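You operate a simulated robot arm through the tools that you are given. There is no shell and no other tool.

You are at the controls of a simulated robot arm. One attempt, no reset.

TASK
Swap box Y-36 on the lettered strip for the two boxes waiting in the yellow tray.
Fine: box Y-36 goes to the tray; slide the wide box beside it into its gap, not lifted; the two go on any free places; the other boxes stay. Set down upright: what you pick out, narrow yellow-label box.

Only the result counts: the job must be done as asked and must still hold three seconds after the hand-in. Knocking over, shifting, dropping, spilling or breaking anything else fails it.

THE ROBOT
A 6-joint arm with a two-finger gripper, fixed in place. Base frame: the origin is on the floor under the middle of its stand, x ahead of it, y to its left, z up. Lengths are in cm, angles in degrees, forces in N, time in s.
It reaches about 157.2 cm from its shoulder. Its first joint turns from -166.0 to 166.0 degrees. Payload 2.45 kg.
The TCP is the grasp point between the finger pads, 2 cm short of the fingertips. In the tool frame z runs along the fingers and y along their closing line. The gripper opens to 14 cm; its body begins 16.8 cm behind the TCP.
Orientation is told as [roll, pitch, yaw] about the base's x, y, z axes, in that order, counted from this pose: with the fingers straight down and closing along the base's y, the tool's x points along the base's -x, its y along +y and its z along -z.

THE INTERFACE
- The arm moves only by the tool nudge_tool. Its argument "increments" is a list of rows, each a list of 7 numbers: the shift along the tool's x, y, z in cm, then the turn, a rotation vector about the tool's x, y, z in degrees, then the gripper command, from -1 (fully open) to 1 (shut), values between in proportion. In form: [[dx, dy, dz, ax, ay, az, claw], ...]. A call has 1 to 20 rows; each row shifts and turns the commanded pose from where the row before left it, along the tool's axes as they then stand. Rows are played at 5 a second. More than 5 cm and 8.6 degrees between two rows, or a gripper value outside its range, and nothing of the call is played. A pose out of reach is approached as far as the arm can. The call stops where the force on the tool passes 90 N (or 10 N more than at its start, if that is more) or the arm is blocked; 0.2 s more then pass. The fingers move at their own pace (about 4.5 cm/s each) and stop on an object; they squeeze with about 29 N. The grip force told is the motor's: it shows also when the fingers shut on nothing. Time passes only in rows, and 0.2 s behind the last, so rows that do not move let the fingers close. The reply holds the time, the measured pose of the TCP, the force on the tool along the base axes, the opening and the grip force, in the units named above and with some noise, with the torque about the TCP (base axes, N m) and any sound that the robot's microphone picked up, and new pictures: "show" is both (left out), scene, wrist or none.
- Cameras (640 x 400 px; columns grow to the right, rows downward): "scene" is fixed at [22.15, 64.98, 136.16]; the picture's right is [0.28, -0.96, 0.00], its down [-0.60, -0.17, -0.78] and it looks along [0.75, 0.22, -0.62] (base axes); focal length 366 px, centre (320, 200). "wrist" rides on the gripper at [7.8, 1.1, -20.9] in the tool frame; the picture's right is [-0.14, 0.99, 0.00], its down [-0.92, -0.13, -0.37] and it looks along [-0.37, -0.05, 0.93] (tool axes); focal length 280 px, centre (320, 200). There is no depth. A picture from a camera that has moved, and an enlarged one, comes with that camera's place and axes in the base frame and with its lens.
- zoom(camera, box): a new picture of the part [left, top, right, bottom] of that camera's present view, enlarged. The clock stands still meanwhile.
- sign_off(): hands the job in; it is judged then, once.

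Places have to be worked out from the pictures, the camera data and where the tool is seen. Open the gripper and draw the arm clear of the work before you hand the job in, unless the task says otherwise.

The tools are called after "Call:" as a command line: name --pt "numbers of a row" for each row, then --argument value for the rest, lists and objects as JSON in quotes. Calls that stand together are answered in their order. nudge_tool: Moves the arm, as the interface text tells. Its arguments: {"type":"object","properties":{"increments":{"type":"array"},"show":{"type":"string","enum":["both","scene","wrist","none"]}},"required":["increments"]} The other tools are called the same way: zoom (camera, box) takes an enlarged picture of a part of a camera's view; sign_off () hands the job in.

At the start:

```text
time: 0.0
eef_pos: [53.96, 61.28, 102.83]
tcp_rot: [0.0, 0.0, 0.1]
wrist_force: [-0.8, -0.6, -0.1]
torque: [-0.02, 0.02, -0.02]
finger_gap: 14.02
finger_force: 0.0
```

scene: 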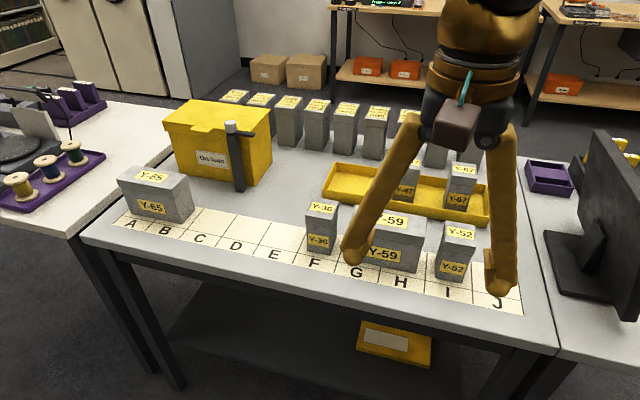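
wrist: 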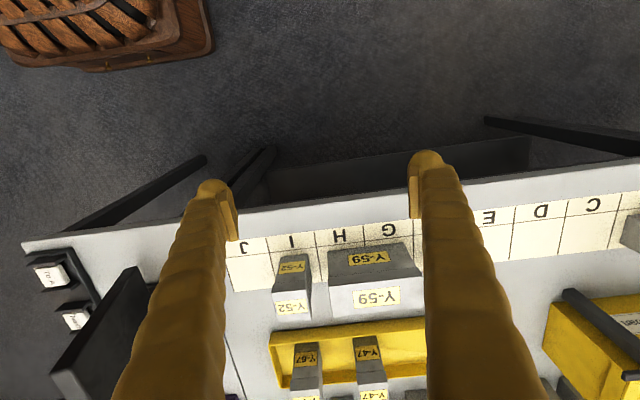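

The scene shows Y-36 at place F, the wide Y-59 at about G–H, Y-52 at I, Y-65 at A–B, and Y-47 and Y-67 in the tray. I'll enlarge both views first to find exact places.

Call:
zoom --camera "scene" --box '[280, 140, 540, 320]'

Call:
zoom --camera "scene" --box '[80, 140, 340, 320]'

Call:
zoom --camera "wrist" --box '[200, 180, 640, 400]'

```text
2.22 times, centred on (410, 230) of scene
camera zoom: at [22.15, 64.98, 136.16], right [0.28, -0.96, 0.0], down [-0.6, -0.17, -0.78], along [0.75, 0.22, -0.62], focal length 813 px, centre (120, 133)
```

zoom: 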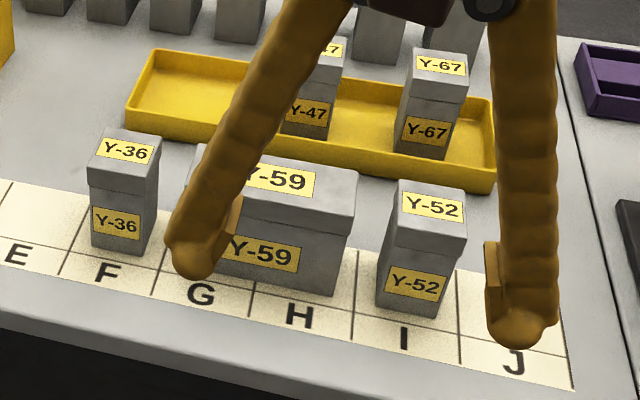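

```text
2.22 times, centred on (210, 230) of scene
camera zoom: at [22.15, 64.98, 136.16], right [0.28, -0.96, 0.0], down [-0.6, -0.17, -0.78], along [0.75, 0.22, -0.62], focal length 813 px, centre (564, 133)
```

zoom: 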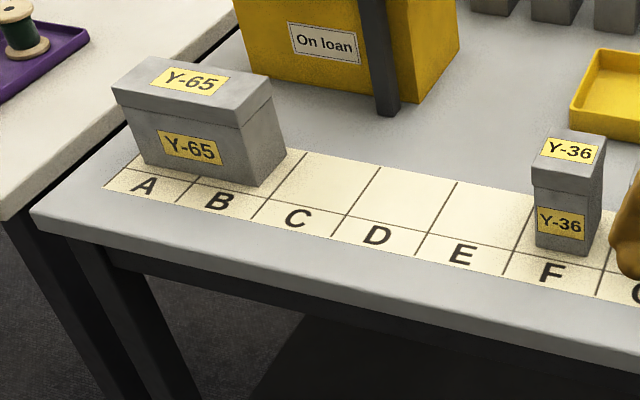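

```text
1.45 times, centred on (420, 290) of wrist
camera zoom: at [46.17, 62.55, 123.58], right [0.14, 0.99, 0.0], down [0.92, -0.13, 0.37], along [0.37, -0.05, -0.93], focal length 408 px, centre (174, 69)
```

zoom: 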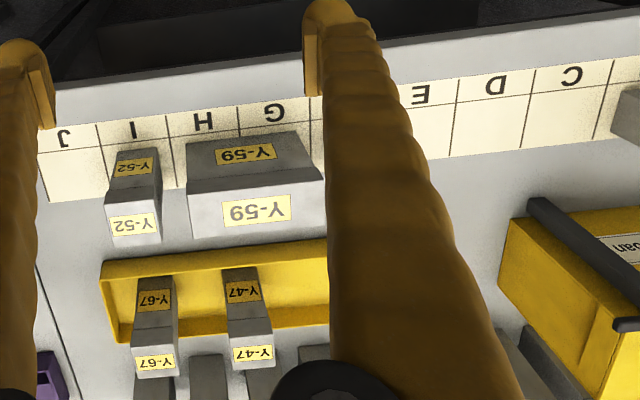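

From the two views I triangulate the table top at about z≈79, with the strip running along y (A at y≈129, J at y≈41, pitch ≈8.8). Y-36 is near (77, 80.6). I'll move high above it to see it better with the wrist camera.

Call:
nudge_tool --pt "-3.1 2.8 -1 0 0 0 -1" --pt "-3.1 2.8 -1 0 0 0 -1" --pt "-3.1 2.8 -1 0 0 0 -1" --pt "-3.1 2.8 -1 0 0 0 -1" --pt "-3.1 2.8 -1 0 0 0 -1" --pt "-3.1 2.8 -1 0 0 0 -1" --pt "-3.1 2.5 -1 0 0 0 -1" --pt "0 0 0 0 0 0 -1" --show "both"

```text
time: 1.8
eef_pos: [75.67, 80.45, 109.69]
tcp_rot: [0.0, 0.0, -0.1]
wrist_force: [-0.3, 0.3, -0.6]
torque: [0.02, 0.03, 0.02]
finger_gap: 13.99
finger_force: 0.1
camera wrist: at [67.85, 81.69, 130.51], right [0.14, 0.99, 0.0], down [0.92, -0.13, 0.37], along [0.37, -0.05, -0.93], focal length 280 px, centre (320, 200)
```

scene: 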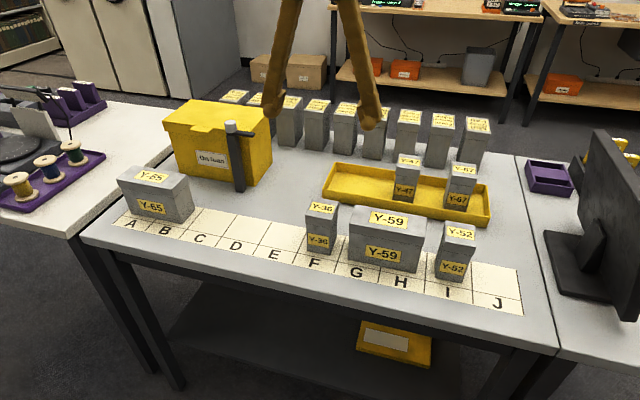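
wrist: 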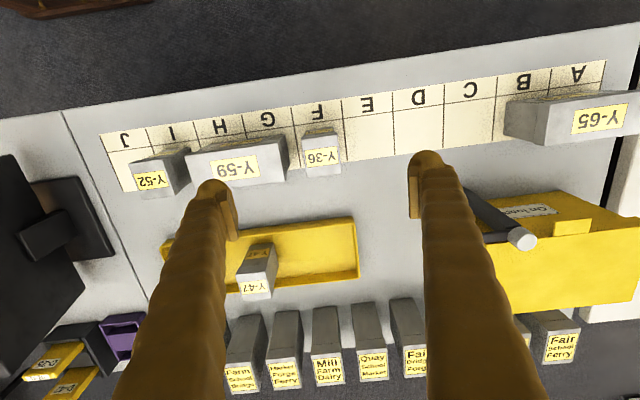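

Now the whole bench is unobstructed in both pictures. I'll zoom into the important parts to measure edges accurately.

Call:
zoom --camera "scene" --box '[290, 180, 410, 280]'

Call:
zoom --camera "scene" --box '[400, 200, 530, 320]'

Call:
zoom --camera "scene" --box '[310, 140, 500, 240]'

Call:
zoom --camera "wrist" --box '[90, 60, 370, 240]'

Call:
zoom --camera "wrist" --box '[360, 50, 640, 270]'

Call:
zoom --camera "scene" --box '[110, 90, 300, 260]'

```text
4.00 times, centred on (350, 230) of scene
camera zoom: at [22.15, 64.98, 136.16], right [0.28, -0.96, 0.0], down [-0.6, -0.17, -0.78], along [0.75, 0.22, -0.62], focal length 1464 px, centre (200, 80)
```

zoom: 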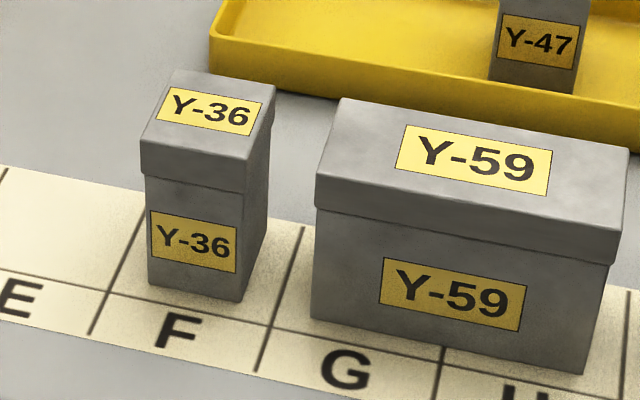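

```text
3.33 times, centred on (465, 260) of scene
camera zoom: at [22.15, 64.98, 136.16], right [0.28, -0.96, 0.0], down [-0.6, -0.17, -0.78], along [0.75, 0.22, -0.62], focal length 1220 px, centre (-163, 0)
```

zoom: 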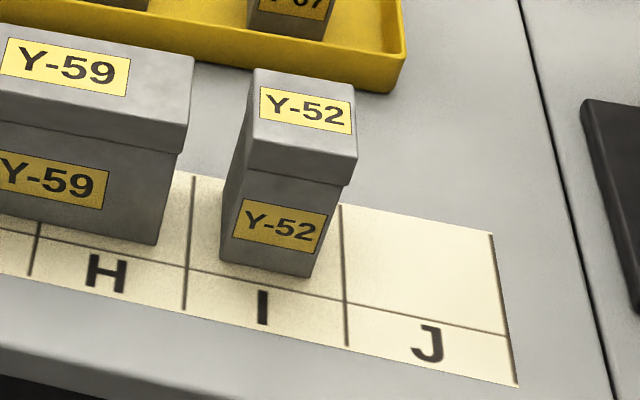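

```text
3.37 times, centred on (405, 190) of scene
camera zoom: at [22.15, 64.98, 136.16], right [0.28, -0.96, 0.0], down [-0.6, -0.17, -0.78], along [0.75, 0.22, -0.62], focal length 1233 px, centre (34, 234)
```

zoom: 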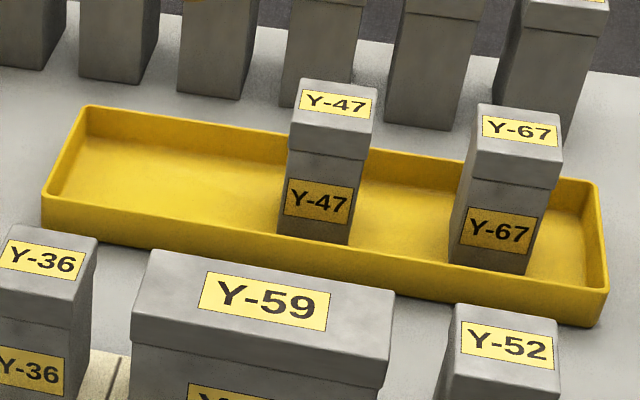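

```text
2.22 times, centred on (230, 150) of wrist
camera zoom: at [67.85, 81.69, 130.51], right [0.14, 0.99, 0.0], down [0.92, -0.13, 0.37], along [0.37, -0.05, -0.93], focal length 623 px, centre (520, 311)
```

zoom: 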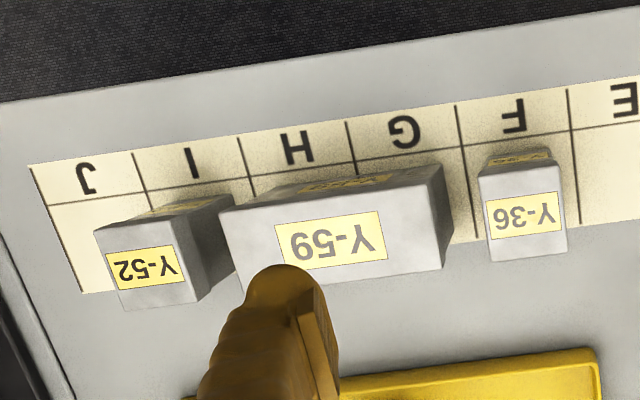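

```text
1.82 times, centred on (500, 160) of wrist
camera zoom: at [67.85, 81.69, 130.51], right [0.14, 0.99, 0.0], down [0.92, -0.13, 0.37], along [0.37, -0.05, -0.93], focal length 510 px, centre (-7, 273)
```

zoom: 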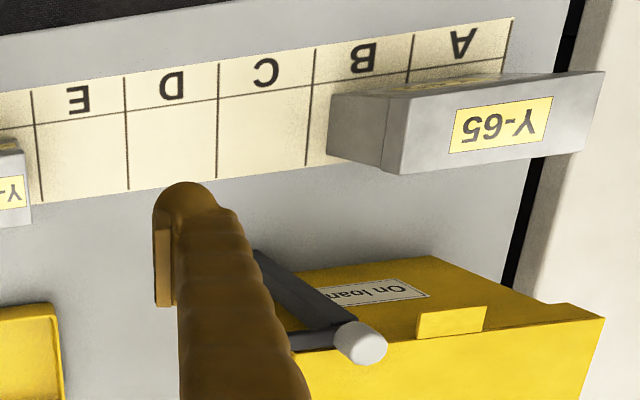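

```text
2.35 times, centred on (205, 175) of scene
camera zoom: at [22.15, 64.98, 136.16], right [0.28, -0.96, 0.0], down [-0.6, -0.17, -0.78], along [0.75, 0.22, -0.62], focal length 861 px, centre (591, 259)
```

zoom: 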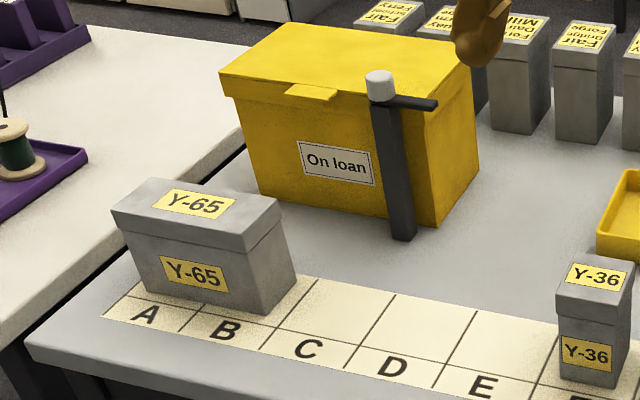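

Working estimates are: table z≈78.0, place lines every 9.0 cm (E/F at 85.1, F/G at 76.1), and place centre x≈77.1. Box tops are near 88.7, and the tray spans x 93–106, y 46–85, with its rim at about 81. The y-gaps to neighbours are narrow, so I'll turn the gripper 90° to close along x, staying at this safe height.

Call:
nudge_tool --pt "0 0 0 0 0 -8.2 -1" --pt "0 0 0 0 0 -8.2 -1" --pt "0 0 0 0 0 -8.2 -1" --pt "0 0 0 0 0 -8.2 -1" --pt "0 0 0 0 0 -8.2 -1" --pt "0 0 0 0 0 -8.2 -1" --pt "0 0 0 0 0 -8.2 -1" --pt "0 0 0 0 0 -8.2 -1" --pt "0 0 0 0 0 -8.2 -1" --pt "0 0 0 0 0 -8.2 -1" --pt "0 0 0 0 0 -8.0 -1" --pt "0 -1.4 0 0 0 0 -1" --pt "0 0 0 0 0 0 -1" --show "both"

```text
time: 4.6
eef_pos: [77.04, 80.6, 109.84]
tcp_rot: [-0.1, 0.0, 90.0]
wrist_force: [-0.9, 0.0, 0.3]
torque: [-0.02, -0.02, 0.0]
finger_gap: 13.99
finger_force: 0.1
camera wrist: at [76.03, 72.88, 130.65], right [-0.99, 0.14, 0.0], down [0.13, 0.92, 0.37], along [0.05, 0.37, -0.93], focal length 280 px, centre (320, 200)
```

scene: 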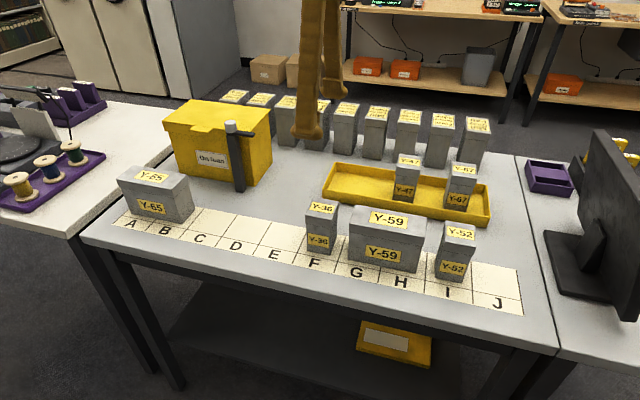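
wrist: 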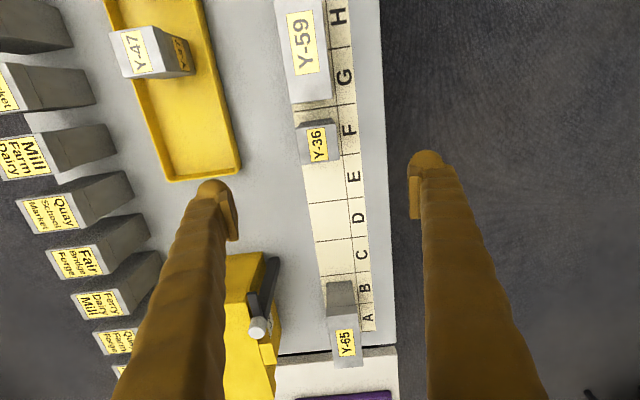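

The gripper now closes along x and stands over Y-36. I'll zoom the wrist view on Y-36 and the tray to cross-check positions.

Call:
zoom --camera "wrist" --box '[230, 0, 410, 200]'

Call:
zoom --camera "wrist" --box '[80, 0, 260, 200]'

```text
2.00 times, centred on (320, 100) of wrist
camera zoom: at [76.03, 72.88, 130.65], right [-0.99, 0.14, 0.0], down [0.13, 0.92, 0.37], along [0.05, 0.37, -0.93], focal length 561 px, centre (320, 400)
```

zoom: 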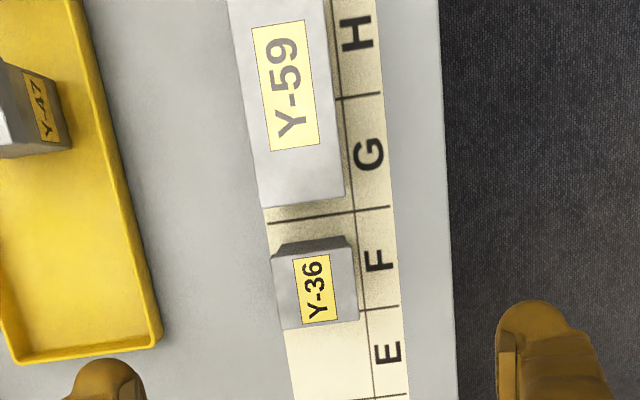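

```text
2.00 times, centred on (170, 100) of wrist
camera zoom: at [76.03, 72.88, 130.65], right [-0.99, 0.14, 0.0], down [0.13, 0.92, 0.37], along [0.05, 0.37, -0.93], focal length 561 px, centre (620, 400)
```

zoom: 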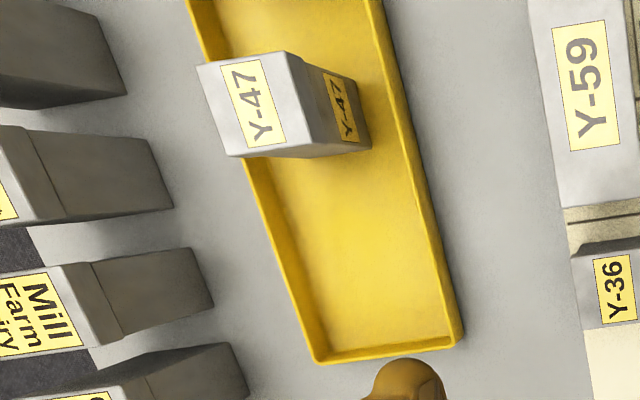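

Y-36's top centre comes out at (77.4, 80.5) from this view too, which agrees with the scene. I'll descend with fingers open to TCP z≈84.3, so the tips end at about 82.3, to grip the body in the upper half.

Call:
nudge_tool --pt "0 -0.25 5 0 0 0 -1" --pt "0 0 5 0 0 0 -1" --pt "0 0 5 0 0 0 -1" --pt "0 0 4 0 0 0 -1" --pt "0 0 3 0 0 0 -1" --pt "0 0 2 0 0 0 -1" --pt "0 0 1.5 0 0 0 -1" --pt "0 0 0 0 0 0 -1" --show "both"

```text
time: 6.4
eef_pos: [77.62, 80.62, 84.46]
tcp_rot: [0.0, -0.1, 89.9]
wrist_force: [-0.4, 0.1, -0.1]
torque: [0.01, -0.02, 0.01]
finger_gap: 14.02
finger_force: 0.0
camera wrist: at [76.38, 72.9, 105.23], right [-0.99, 0.14, 0.0], down [0.13, 0.92, 0.37], along [0.05, 0.36, -0.93], focal length 280 px, centre (320, 200)
```

scene: 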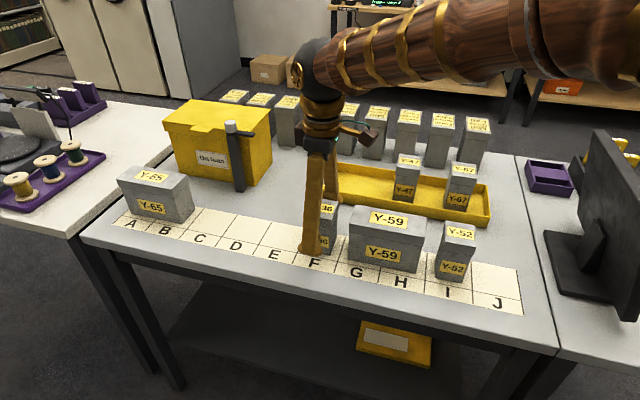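
wrist: 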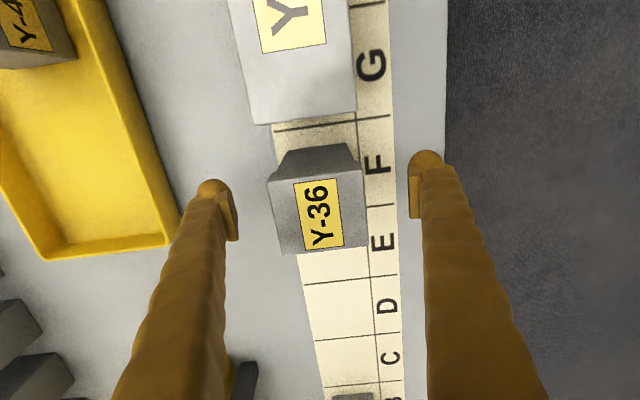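

The box sits centred between the fingers, with its top centre at about (77.6, 80.4). I'll close the gripper on it.

Call:
nudge_tool --pt "0 0 0 0 0 0 0" --pt "0 0 0 0 0 0 0" --pt "0 0 0 0 0 0 0.5" --pt "0 0 0 0 0 0 1" --pt "0 0 0 0 0 0 1" --pt "0 0 0 0 0 0 1" --pt "0 0 0 0 0 0 1" --pt "0 0 0 0 0 0 1" --show "both"

```text
time: 8.2
eef_pos: [77.45, 80.65, 84.46]
tcp_rot: [0.1, -0.1, 90.0]
wrist_force: [-0.7, 0.8, 0.2]
torque: [0.01, -0.05, -0.01]
finger_gap: 6.47
finger_force: 29.0
camera wrist: at [76.38, 72.91, 105.24], right [-0.99, 0.14, 0.0], down [0.13, 0.92, 0.37], along [0.05, 0.36, -0.93], focal length 280 px, centre (320, 200)
```

scene: 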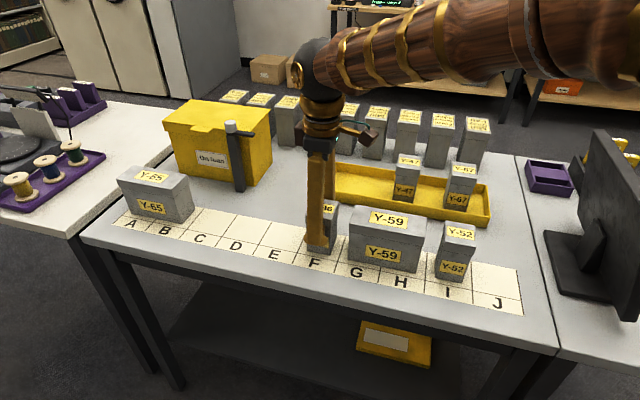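
wrist: 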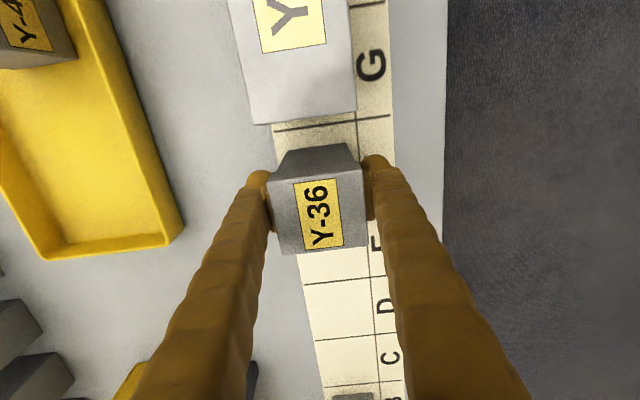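

The fingers hold something 6.5 cm deep at 29 N. Before lifting, I'll look closely at how the pads sit on the box.

Call:
zoom --camera "scene" --box '[280, 180, 380, 270]'

Call:
zoom --camera "wrist" --box '[220, 120, 420, 280]'

```text
4.44 times, centred on (330, 225) of scene
camera zoom: at [22.15, 64.98, 136.16], right [0.28, -0.96, 0.0], down [-0.6, -0.17, -0.78], along [0.75, 0.22, -0.62], focal length 1626 px, centre (276, 89)
```

zoom: 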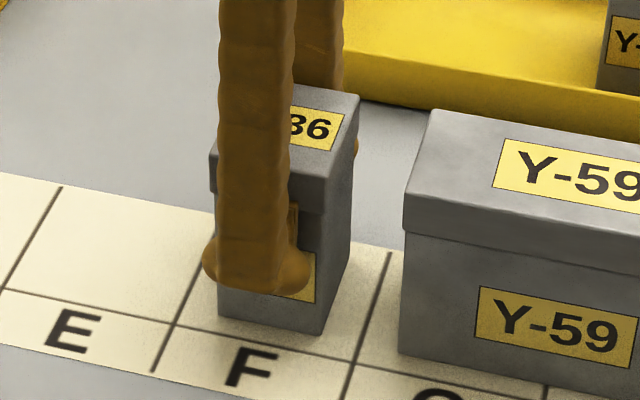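

```text
2.50 times, centred on (320, 200) of wrist
camera zoom: at [76.38, 72.91, 105.24], right [-0.99, 0.14, 0.0], down [0.13, 0.92, 0.37], along [0.05, 0.36, -0.93], focal length 701 px, centre (320, 200)
```

zoom: 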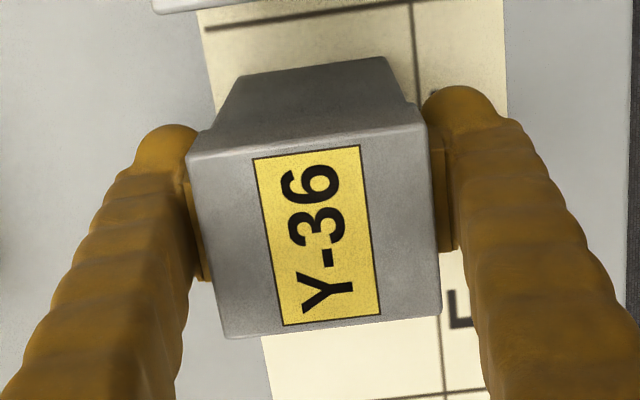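

The pads seem to bear on the lid's sides at about half pad height. I'll do a small test lift of 1.5 cm to check that the whole box comes up level.

Call:
nudge_tool --pt "0 0 -0.5 0 0 0 1" --pt "0 0 -0.5 0 0 0 1" --pt "0 0 -0.5 0 0 0 1" --pt "0 0 0 0 0 0 1" --pt "0 0 0 0 0 0 1" --show "both"

Call:
zoom --camera "scene" --box '[280, 180, 380, 270]'

```text
time: 9.4
eef_pos: [77.68, 80.54, 85.96]
tcp_rot: [0.0, -0.1, 90.0]
wrist_force: [-0.6, 0.5, 0.7]
torque: [0.05, -0.12, 0.0]
finger_gap: 6.49
finger_force: 29.2
camera wrist: at [76.35, 72.88, 106.69], right [-0.99, 0.14, 0.0], down [0.13, 0.92, 0.37], along [0.05, 0.37, -0.93], focal length 280 px, centre (320, 200)
```

scene: 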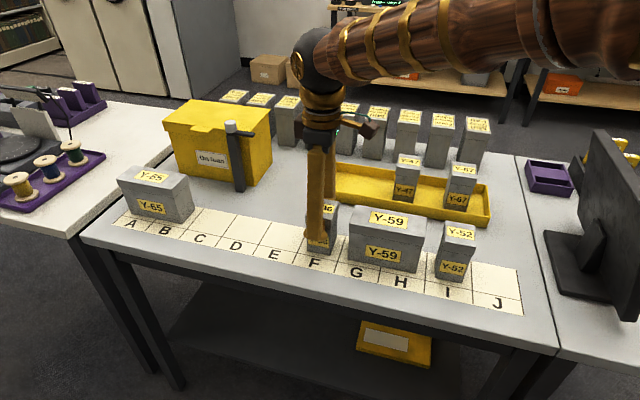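
wrist: 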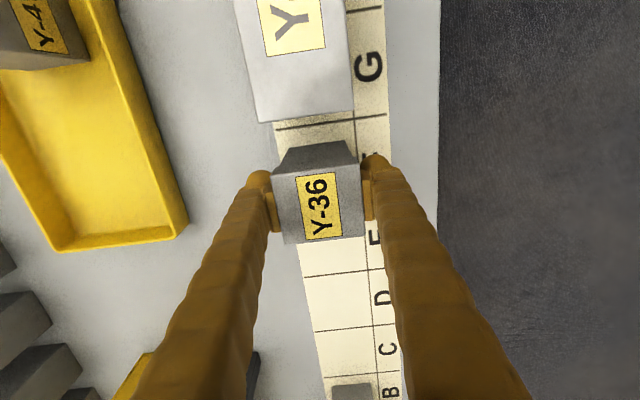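

```text
4.44 times, centred on (330, 225) of scene
camera zoom: at [22.15, 64.98, 136.16], right [0.28, -0.96, 0.0], down [-0.6, -0.17, -0.78], along [0.75, 0.22, -0.62], focal length 1626 px, centre (276, 89)
```

zoom: 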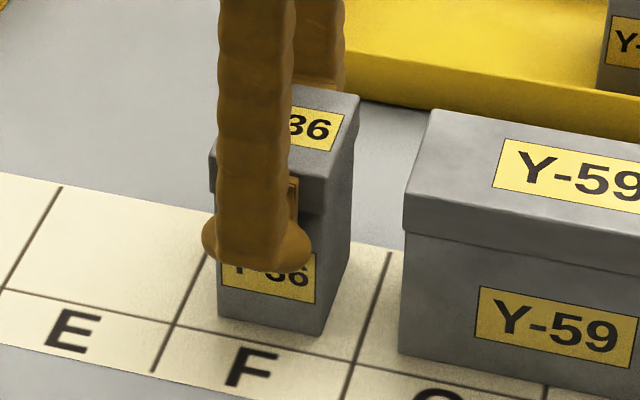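

The box stayed down: the pads slid 1.5 cm up along it with almost no load, so the grip isn't holding. I'll look closer at the pad contact before trying again.

Call:
zoom --camera "wrist" --box '[220, 120, 420, 280]'

Call:
zoom --camera "scene" --box '[300, 190, 350, 260]'

```text
2.50 times, centred on (320, 200) of wrist
camera zoom: at [76.35, 72.88, 106.69], right [-0.99, 0.14, 0.0], down [0.13, 0.92, 0.37], along [0.05, 0.37, -0.93], focal length 701 px, centre (320, 200)
```

zoom: 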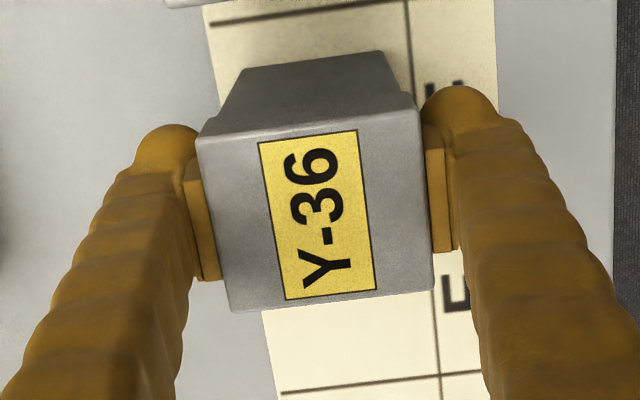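

```text
5.71 times, centred on (325, 225) of scene
camera zoom: at [22.15, 64.98, 136.16], right [0.28, -0.96, 0.0], down [-0.6, -0.17, -0.78], along [0.75, 0.22, -0.62], focal length 2091 px, centre (291, 57)
```

zoom: 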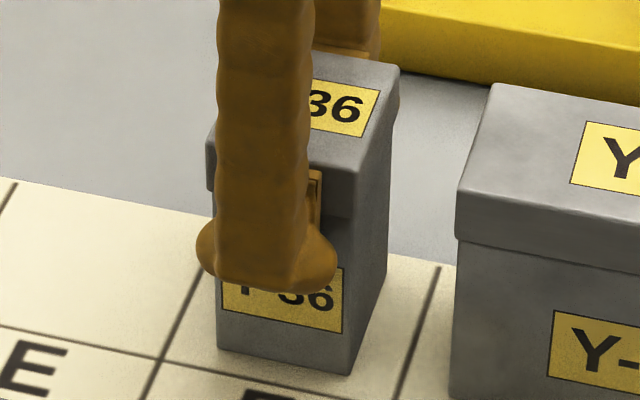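

The lid didn't move, so the pads slipped on the lid's side; they reach roughly from 2 below to 3 above the TCP. I'll open slightly, go lower to z≈82.2 so the pads sit on the body below the lid lip, and grip again.

Call:
nudge_tool --pt "0 0 0 0 0 0 -0.3" --pt "0 0 0 0 0 0 -0.3" --pt "0 0 1 0 0 0 -0.3" --pt "0 0 1 0 0 0 -0.3" --pt "0 0 1 0 0 0 -0.3" --pt "0 0 0.8 0 0 0 -0.3" --pt "0 0 0 0 0 0 -0.3" --pt "0 0 0 0 0 0 1" --pt "0 0 0 0 0 0 1" --pt "0 0 0 0 0 0 1" --pt "0 0 0 0 0 0 1" --pt "0 0 0 0 0 0 1" --show "both"

Call:
zoom --camera "scene" --box '[280, 180, 380, 270]'

Call:
zoom --camera "wrist" --box '[220, 120, 420, 280]'

```text
time: 12.0
eef_pos: [77.47, 80.47, 81.92]
tcp_rot: [0.2, 0.0, 90.1]
wrist_force: [-1.0, -0.7, 0.3]
torque: [0.0, 0.05, 0.02]
finger_gap: 6.14
finger_force: 29.5
camera wrist: at [76.36, 72.86, 102.8], right [-0.99, 0.14, 0.0], down [0.13, 0.92, 0.37], along [0.05, 0.36, -0.93], focal length 280 px, centre (320, 200)
```

scene: 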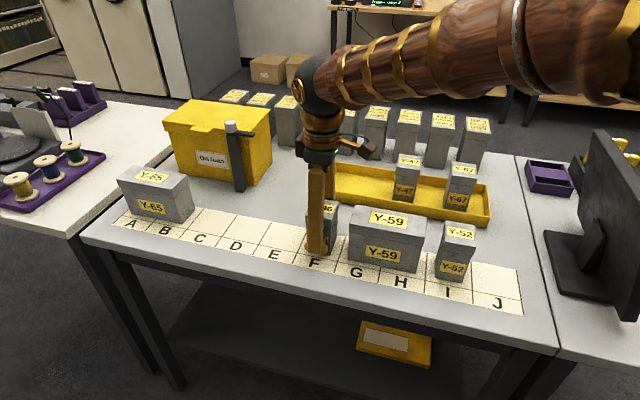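
wrist: 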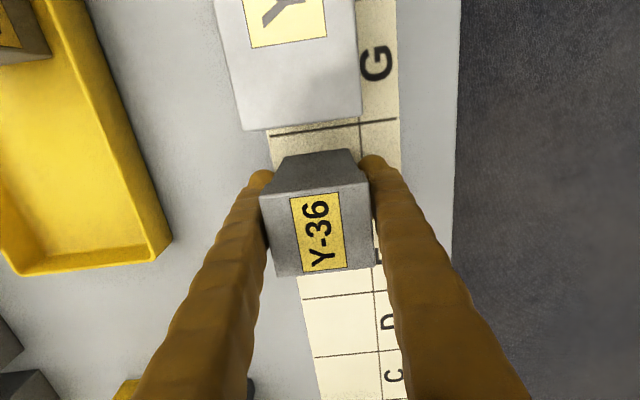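

```text
4.44 times, centred on (330, 225) of scene
camera zoom: at [22.15, 64.98, 136.16], right [0.28, -0.96, 0.0], down [-0.6, -0.17, -0.78], along [0.75, 0.22, -0.62], focal length 1626 px, centre (276, 89)
```

zoom: 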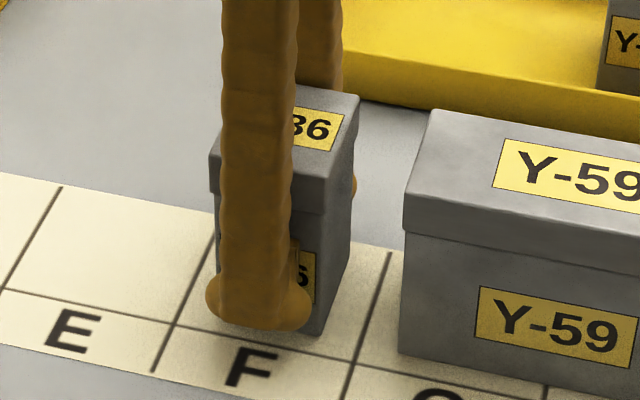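

```text
2.50 times, centred on (320, 200) of wrist
camera zoom: at [76.36, 72.86, 102.8], right [-0.99, 0.14, 0.0], down [0.13, 0.92, 0.37], along [0.05, 0.36, -0.93], focal length 701 px, centre (320, 200)
```

zoom: 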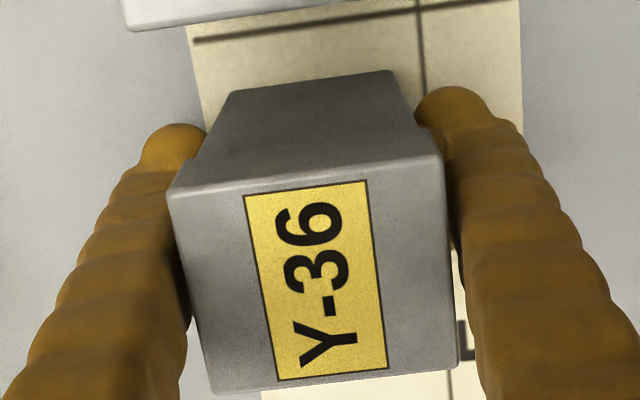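

The gap is now 6.14 (body) versus 6.47 (lid), so the pads are on the body under the lid lip. Another slow test lift follows.

Call:
nudge_tool --pt "0 0 -0.3 0 0 0 1" --pt "0 0 -0.3 0 0 0 1" --pt "0 0 -0.3 0 0 0 1" --pt "0 0 -0.3 0 0 0 1" --pt "0 0 -0.3 0 0 0 1" --pt "0 0 0 0 0 0 1" --show "both"

Call:
zoom --camera "scene" --box '[280, 180, 380, 270]'

Call:
zoom --camera "wrist" --box '[220, 120, 420, 280]'

```text
time: 13.4
eef_pos: [77.43, 80.75, 83.42]
tcp_rot: [0.0, 0.0, 90.0]
wrist_force: [0.2, -0.5, -1.8]
torque: [0.02, 0.02, -0.01]
finger_gap: 6.11
finger_force: 28.6
camera wrist: at [76.23, 72.97, 104.23], right [-0.99, 0.14, 0.0], down [0.13, 0.92, 0.37], along [0.05, 0.37, -0.93], focal length 280 px, centre (320, 200)
```

scene: 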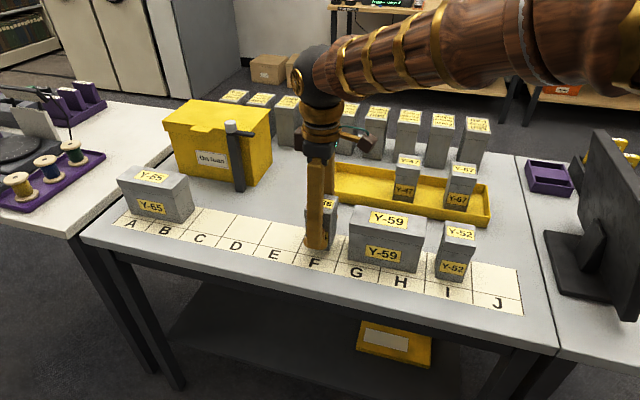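
wrist: 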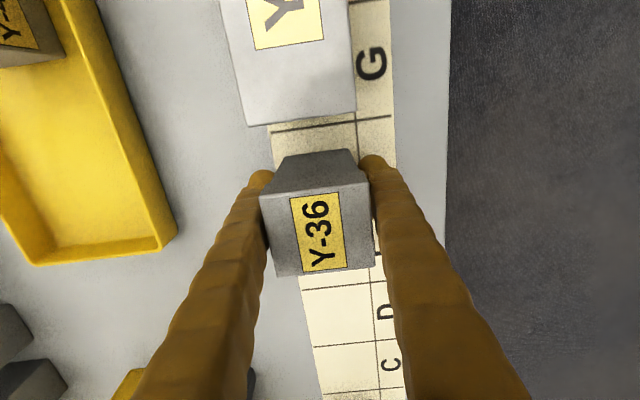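

```text
4.44 times, centred on (330, 225) of scene
camera zoom: at [22.15, 64.98, 136.16], right [0.28, -0.96, 0.0], down [-0.6, -0.17, -0.78], along [0.75, 0.22, -0.62], focal length 1626 px, centre (276, 89)
```

zoom: 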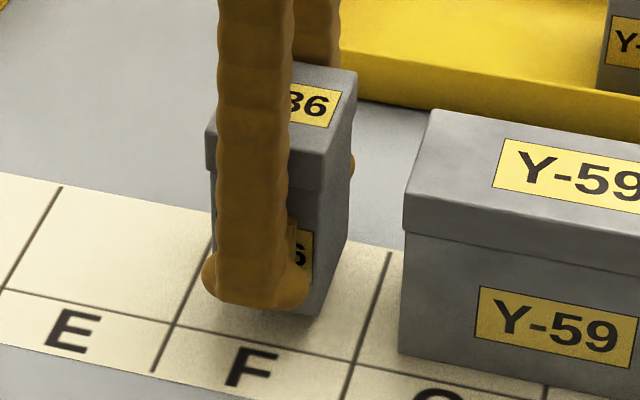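

```text
2.50 times, centred on (320, 200) of wrist
camera zoom: at [76.23, 72.97, 104.23], right [-0.99, 0.14, 0.0], down [0.13, 0.92, 0.37], along [0.05, 0.37, -0.93], focal length 701 px, centre (320, 200)
```

zoom: 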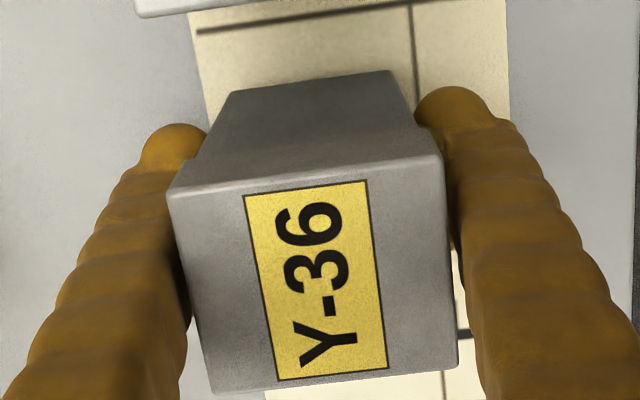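

This time the whole box rose with the gripper (about 2 N of weight): body grip holds, lid grip slips. For clearance over the tray rim I want the fingertips higher, so I'll set the box back on F, regrip 1.2 cm higher (still under the lid) and test again.

Call:
nudge_tool --pt "0 0 0.5 0 0 0 1" --pt "0 0 0.5 0 0 0 1" --pt "0 0 0.3 0 0 0 1" --pt "0 0 0.2 0 0 0 1" --pt "0 0 0 0 0 0 1" --pt "0 0 0 0 0 0 -0.2" --pt "0 0 0 0 0 0 -0.2" --pt "0 0 0 0 0 0 -0.2" --pt "0 0 -0.6 0 0 0 -0.2" --pt "0 0 -0.6 0 0 0 -0.2" --pt "0 0 0 0 0 0 -0.2" --pt "0 0 0 0 0 0 1" --pt "0 0 0 0 0 0 1" --pt "0 0 0 0 0 0 1" --pt "0 0 0 0 0 0 1" --show "none"

Call:
zoom --camera "scene" --box '[280, 180, 380, 270]'

```text
time: 16.6
eef_pos: [77.24, 80.6, 83.25]
tcp_rot: [-0.1, -0.1, 90.0]
wrist_force: [0.3, 0.6, 2.5]
torque: [0.02, 0.01, -0.02]
finger_gap: 6.12
finger_force: 29.4
```

```text
4.44 times, centred on (330, 225) of scene
camera zoom: at [22.15, 64.98, 136.16], right [0.28, -0.96, 0.0], down [-0.6, -0.17, -0.78], along [0.75, 0.22, -0.62], focal length 1626 px, centre (276, 89)
```

zoom: 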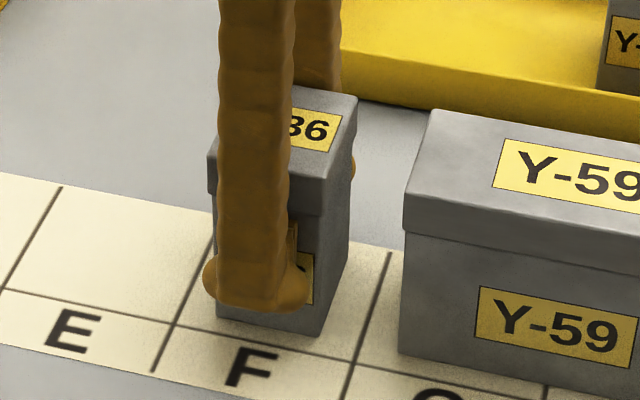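

Gap is 6.12, still on the body. I'll lift slowly by 2 cm and check.

Call:
nudge_tool --pt "0 0 -0.3 0 0 0 1" --pt "0 0 -0.3 0 0 0 1" --pt "0 0 -0.4 0 0 0 1" --pt "0 0 -0.5 0 0 0 1" --pt "0 0 -0.5 0 0 0 1" --pt "0 0 0 0 0 0 1" --show "both"

Call:
zoom --camera "scene" --box '[280, 180, 380, 270]'

```text
time: 18.0
eef_pos: [77.34, 80.6, 85.24]
tcp_rot: [0.0, 0.0, 89.9]
wrist_force: [-0.1, 0.4, -1.9]
torque: [-0.03, 0.0, 0.03]
finger_gap: 6.12
finger_force: 28.8
camera wrist: at [76.21, 72.94, 106.02], right [-0.99, 0.14, 0.0], down [0.13, 0.92, 0.37], along [0.05, 0.36, -0.93], focal length 280 px, centre (320, 200)
```

scene: 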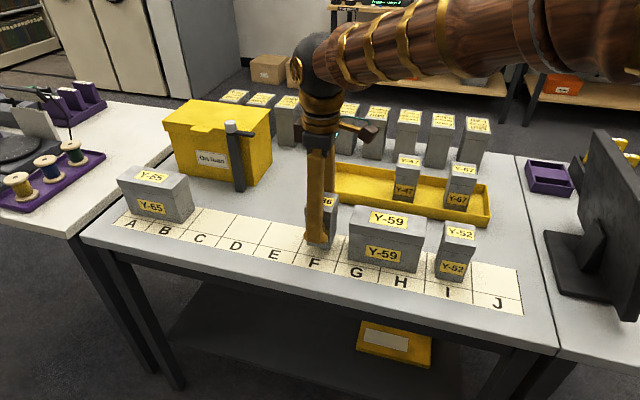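
wrist: 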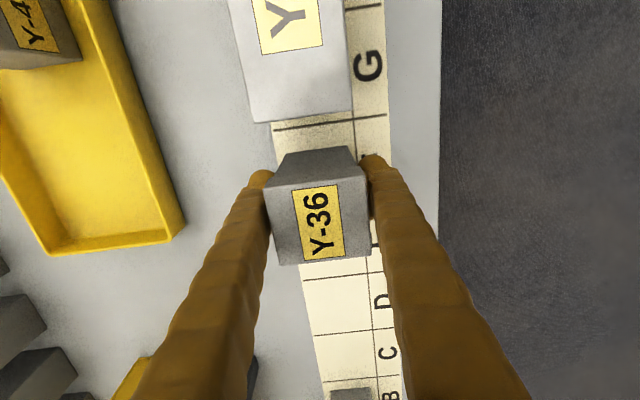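

```text
4.44 times, centred on (330, 225) of scene
camera zoom: at [22.15, 64.98, 136.16], right [0.28, -0.96, 0.0], down [-0.6, -0.17, -0.78], along [0.75, 0.22, -0.62], focal length 1626 px, centre (276, 89)
```

zoom: 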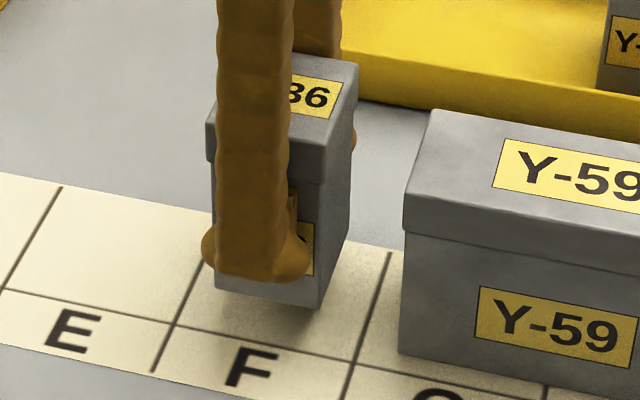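

Y-36 is held and clear by 2 cm. I'll lift it further and carry it over the empty left part of the tray at about (99.7, 76.5).

Call:
nudge_tool --pt "0 0 -1 0 0 0 1" --pt "0 0 -2 0 0 0 1" --pt "0 0 -2.5 0 0 0 1" --pt "0 0 -2.5 0 0 0 1" --pt "0.25 -1.4 0 0 0 0 1" --pt "0.5 -2.8 0 0 0 0 1" --pt "0.5 -3 0 0 0 0 1" --pt "0.6 -3 0 0 0 0 1" --pt "0.6 -3 0 0 0 0 1" --pt "0.6 -3 0 0 0 0 1" --pt "0.6 -2.8 0 0 0 0 1" --pt "0.3 -2 0 0 0 0 1" --pt "0.15 -1.3 0 0 0 0 1" --pt "0 0 0 0 0 0 1" --show "both"

Call:
zoom --camera "scene" --box '[300, 100, 500, 240]'

Call:
zoom --camera "wrist" --box '[200, 60, 440, 260]'

```text
time: 21.0
eef_pos: [97.33, 74.77, 93.2]
tcp_rot: [0.0, 0.0, 90.1]
wrist_force: [0.2, -0.2, -2.8]
torque: [0.01, -0.01, 0.0]
finger_gap: 6.11
finger_force: 28.4
out of reach, approached as far as the arm can: row 11, 12, 13
camera wrist: at [96.24, 67.09, 114.03], right [-0.99, 0.14, 0.0], down [0.13, 0.92, 0.37], along [0.05, 0.36, -0.93], focal length 280 px, centre (320, 200)
```

scene: 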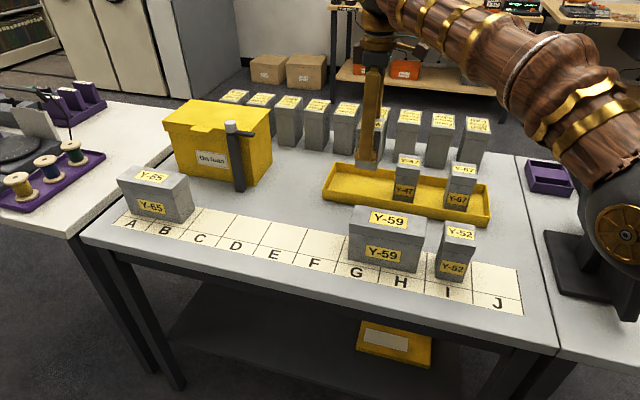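
wrist: 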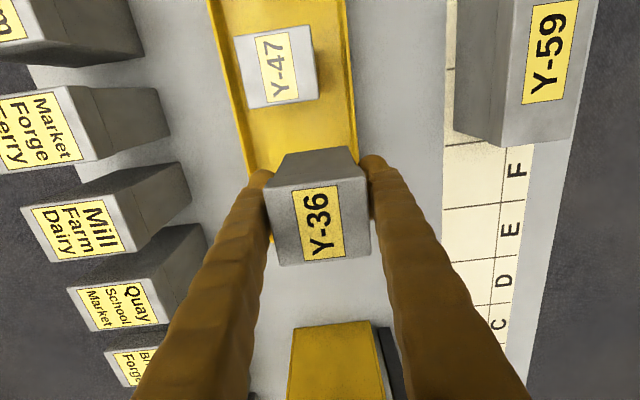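

```text
2.86 times, centred on (400, 170) of scene
camera zoom: at [22.15, 64.98, 136.16], right [0.28, -0.96, 0.0], down [-0.6, -0.17, -0.78], along [0.75, 0.22, -0.62], focal length 1046 px, centre (91, 286)
```

zoom: 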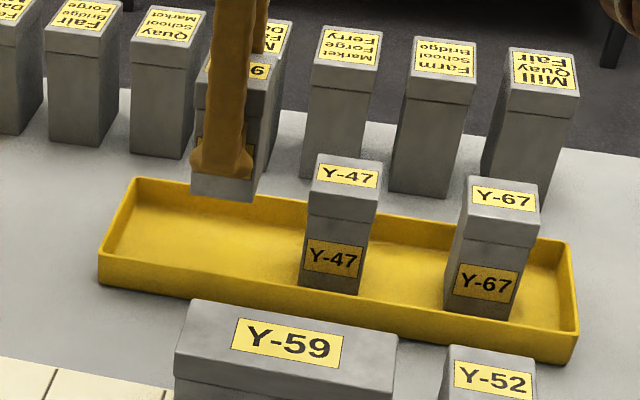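

```text
2.00 times, centred on (320, 160) of wrist
camera zoom: at [96.24, 67.09, 114.03], right [-0.99, 0.14, 0.0], down [0.13, 0.92, 0.37], along [0.05, 0.36, -0.93], focal length 561 px, centre (320, 280)
```

zoom: 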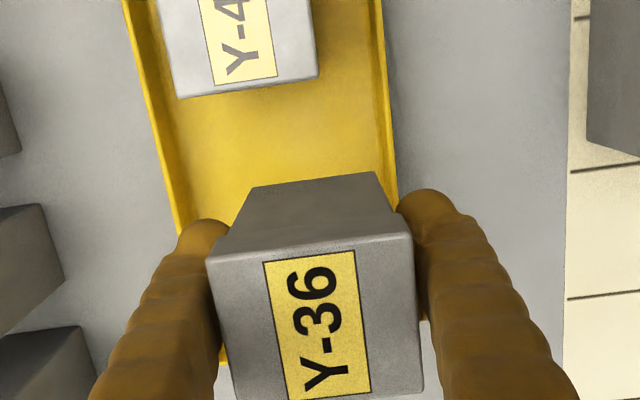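

The arm hit its reach limit at (97.3, 74.8), so the goal must be a bit nearer. The tray's free part still fits Y-36 at about (98.6, 73.0), with 2 cm to Y-47's lid at y≈67.8. I'll go there and come down to just above the expected contact height.

Call:
nudge_tool --pt "0.9 -0.6 0 0 0 0 1" --pt "0.87 -0.67 0 0 0 0 1" --pt "0 0 0 0 0 0 1" --pt "0 0 2 0 0 0 1" --pt "0 0 2 0 0 0 1" --pt "0 0 1.5 0 0 0 1" --pt "0 0 1 0 0 0 1" --pt "0 0 0 0 0 0 1" --show "both"

Call:
zoom --camera "scene" --box '[310, 120, 450, 230]'

Call:
zoom --camera "wrist" --box '[200, 60, 440, 260]'

```text
time: 22.8
eef_pos: [98.74, 72.96, 86.57]
tcp_rot: [0.0, 0.0, 90.0]
wrist_force: [-0.4, 1.1, -1.3]
torque: [0.0, -0.03, -0.02]
finger_gap: 6.13
finger_force: 28.8
camera wrist: at [97.61, 65.28, 107.41], right [-0.99, 0.14, 0.0], down [0.13, 0.92, 0.37], along [0.05, 0.37, -0.93], focal length 280 px, centre (320, 200)
```

scene: 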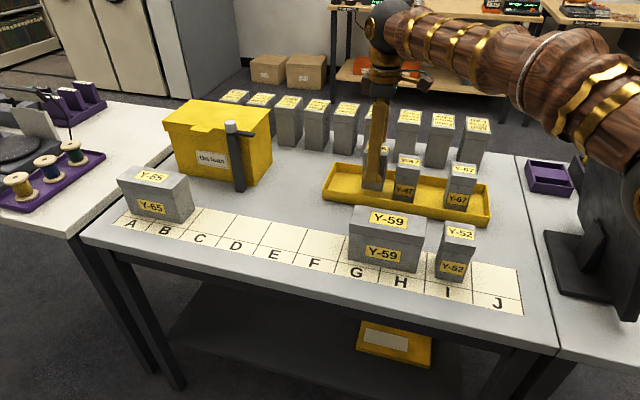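
wrist: 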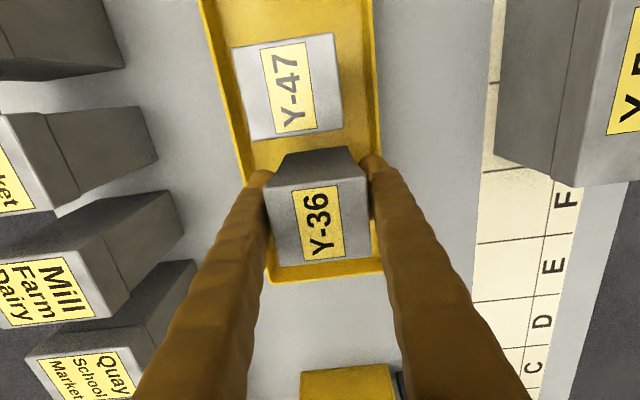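

```text
3.64 times, centred on (380, 175) of scene
camera zoom: at [22.15, 64.98, 136.16], right [0.28, -0.96, 0.0], down [-0.6, -0.17, -0.78], along [0.75, 0.22, -0.62], focal length 1331 px, centre (102, 291)
```

zoom: 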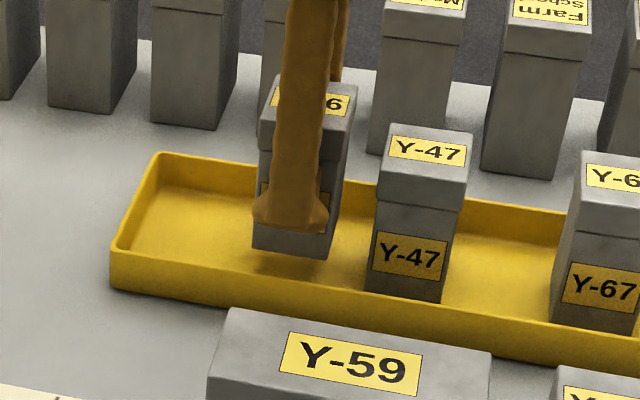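

```text
2.00 times, centred on (320, 160) of wrist
camera zoom: at [97.61, 65.28, 107.41], right [-0.99, 0.14, 0.0], down [0.13, 0.92, 0.37], along [0.05, 0.37, -0.93], focal length 561 px, centre (320, 280)
```

zoom: 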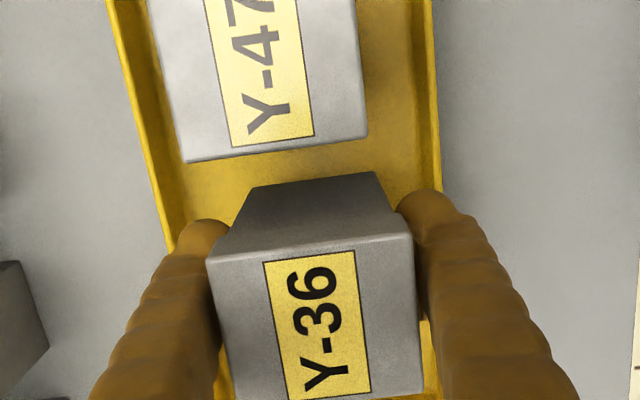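

The box hangs inside the tray outline with about 2 cm to Y-47. I'll descend in small steps to about z 84.7 and watch the force.

Call:
nudge_tool --pt "0 0 0.8 0 0 0 1" --pt "0 0 0.6 0 0 0 1" --pt "0 0 0.4 0 0 0 1" --pt "0 0 0.2 0 0 0 1" --pt "0 0 0 0 0 0 1" --show "none"

Call:
zoom --camera "scene" --box '[340, 140, 420, 220]'

```text
time: 24.0
eef_pos: [98.72, 72.94, 84.55]
tcp_rot: [0.0, 0.1, 90.0]
wrist_force: [-0.2, -0.5, -2.8]
torque: [0.0, 0.01, 0.0]
finger_gap: 6.1
finger_force: 28.9
```

```text
5.00 times, centred on (380, 180) of scene
camera zoom: at [22.15, 64.98, 136.16], right [0.28, -0.96, 0.0], down [-0.6, -0.17, -0.78], along [0.75, 0.22, -0.62], focal length 1830 px, centre (20, 300)
```

zoom: 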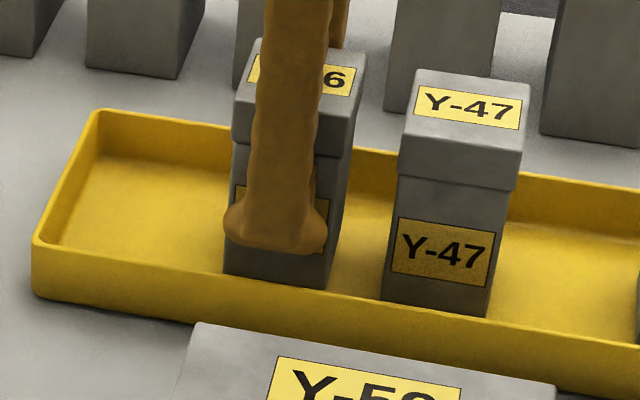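

The fingertip still stands well above the front rim and there is no contact yet (only −2.8 N, the box's weight). I'll step down 0.2 cm at a time.

Call:
nudge_tool --pt "0 0 0.2 0 0 0 1" --pt "0 0 0.2 0 0 0 1" --pt "0 0 0 0 0 0 1" --show "none"

Call:
nudge_tool --pt "0 0 0.2 0 0 0 1" --pt "0 0 0 0 0 0 1" --show "none"

```text
time: 24.8
eef_pos: [98.81, 72.98, 84.2]
tcp_rot: [0.0, 0.0, 90.0]
wrist_force: [0.0, -0.2, -1.8]
torque: [0.0, 0.01, 0.01]
finger_gap: 6.13
finger_force: 29.3
```

```text
time: 25.4
eef_pos: [98.79, 72.9, 83.93]
tcp_rot: [0.1, -0.1, 90.0]
wrist_force: [0.1, 0.6, -2.9]
torque: [-0.04, 0.03, -0.02]
finger_gap: 6.12
finger_force: 29.0
```

Still no contact at z≈83.9 (force about −2 to −3 N is just the weight). I'll continue down in 0.15 cm steps.

Call:
nudge_tool --pt "0 0 0.15 0 0 0 1" --pt "0 0 0 0 0 0 1" --show "none"

Call:
nudge_tool --pt "0 0 0.15 0 0 0 1" --pt "0 0 0 0 0 0 1" --show "none"

Call:
zoom --camera "scene" --box '[340, 140, 420, 220]'

```text
time: 26.0
eef_pos: [98.62, 73.12, 83.82]
tcp_rot: [0.0, -0.1, 90.0]
wrist_force: [-0.3, 0.3, -2.6]
torque: [0.02, 0.06, -0.01]
finger_gap: 6.11
finger_force: 29.0
```

```text
time: 26.6
eef_pos: [98.75, 72.91, 83.69]
tcp_rot: [0.0, 0.0, 90.0]
wrist_force: [-0.4, 0.8, -0.2]
torque: [0.01, 0.04, -0.02]
finger_gap: 6.12
finger_force: 28.6
```

```text
5.00 times, centred on (380, 180) of scene
camera zoom: at [22.15, 64.98, 136.16], right [0.28, -0.96, 0.0], down [-0.6, -0.17, -0.78], along [0.75, 0.22, -0.62], focal length 1830 px, centre (20, 300)
```

zoom: 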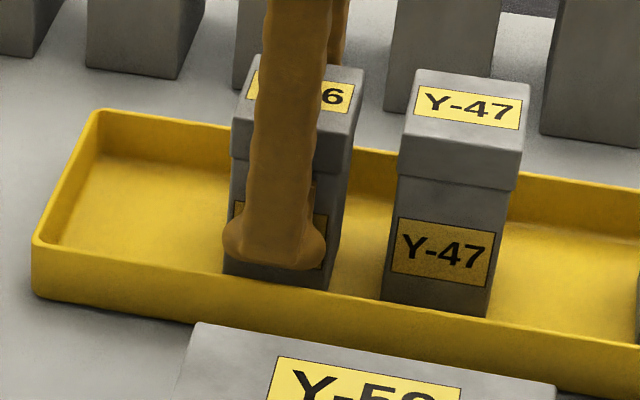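

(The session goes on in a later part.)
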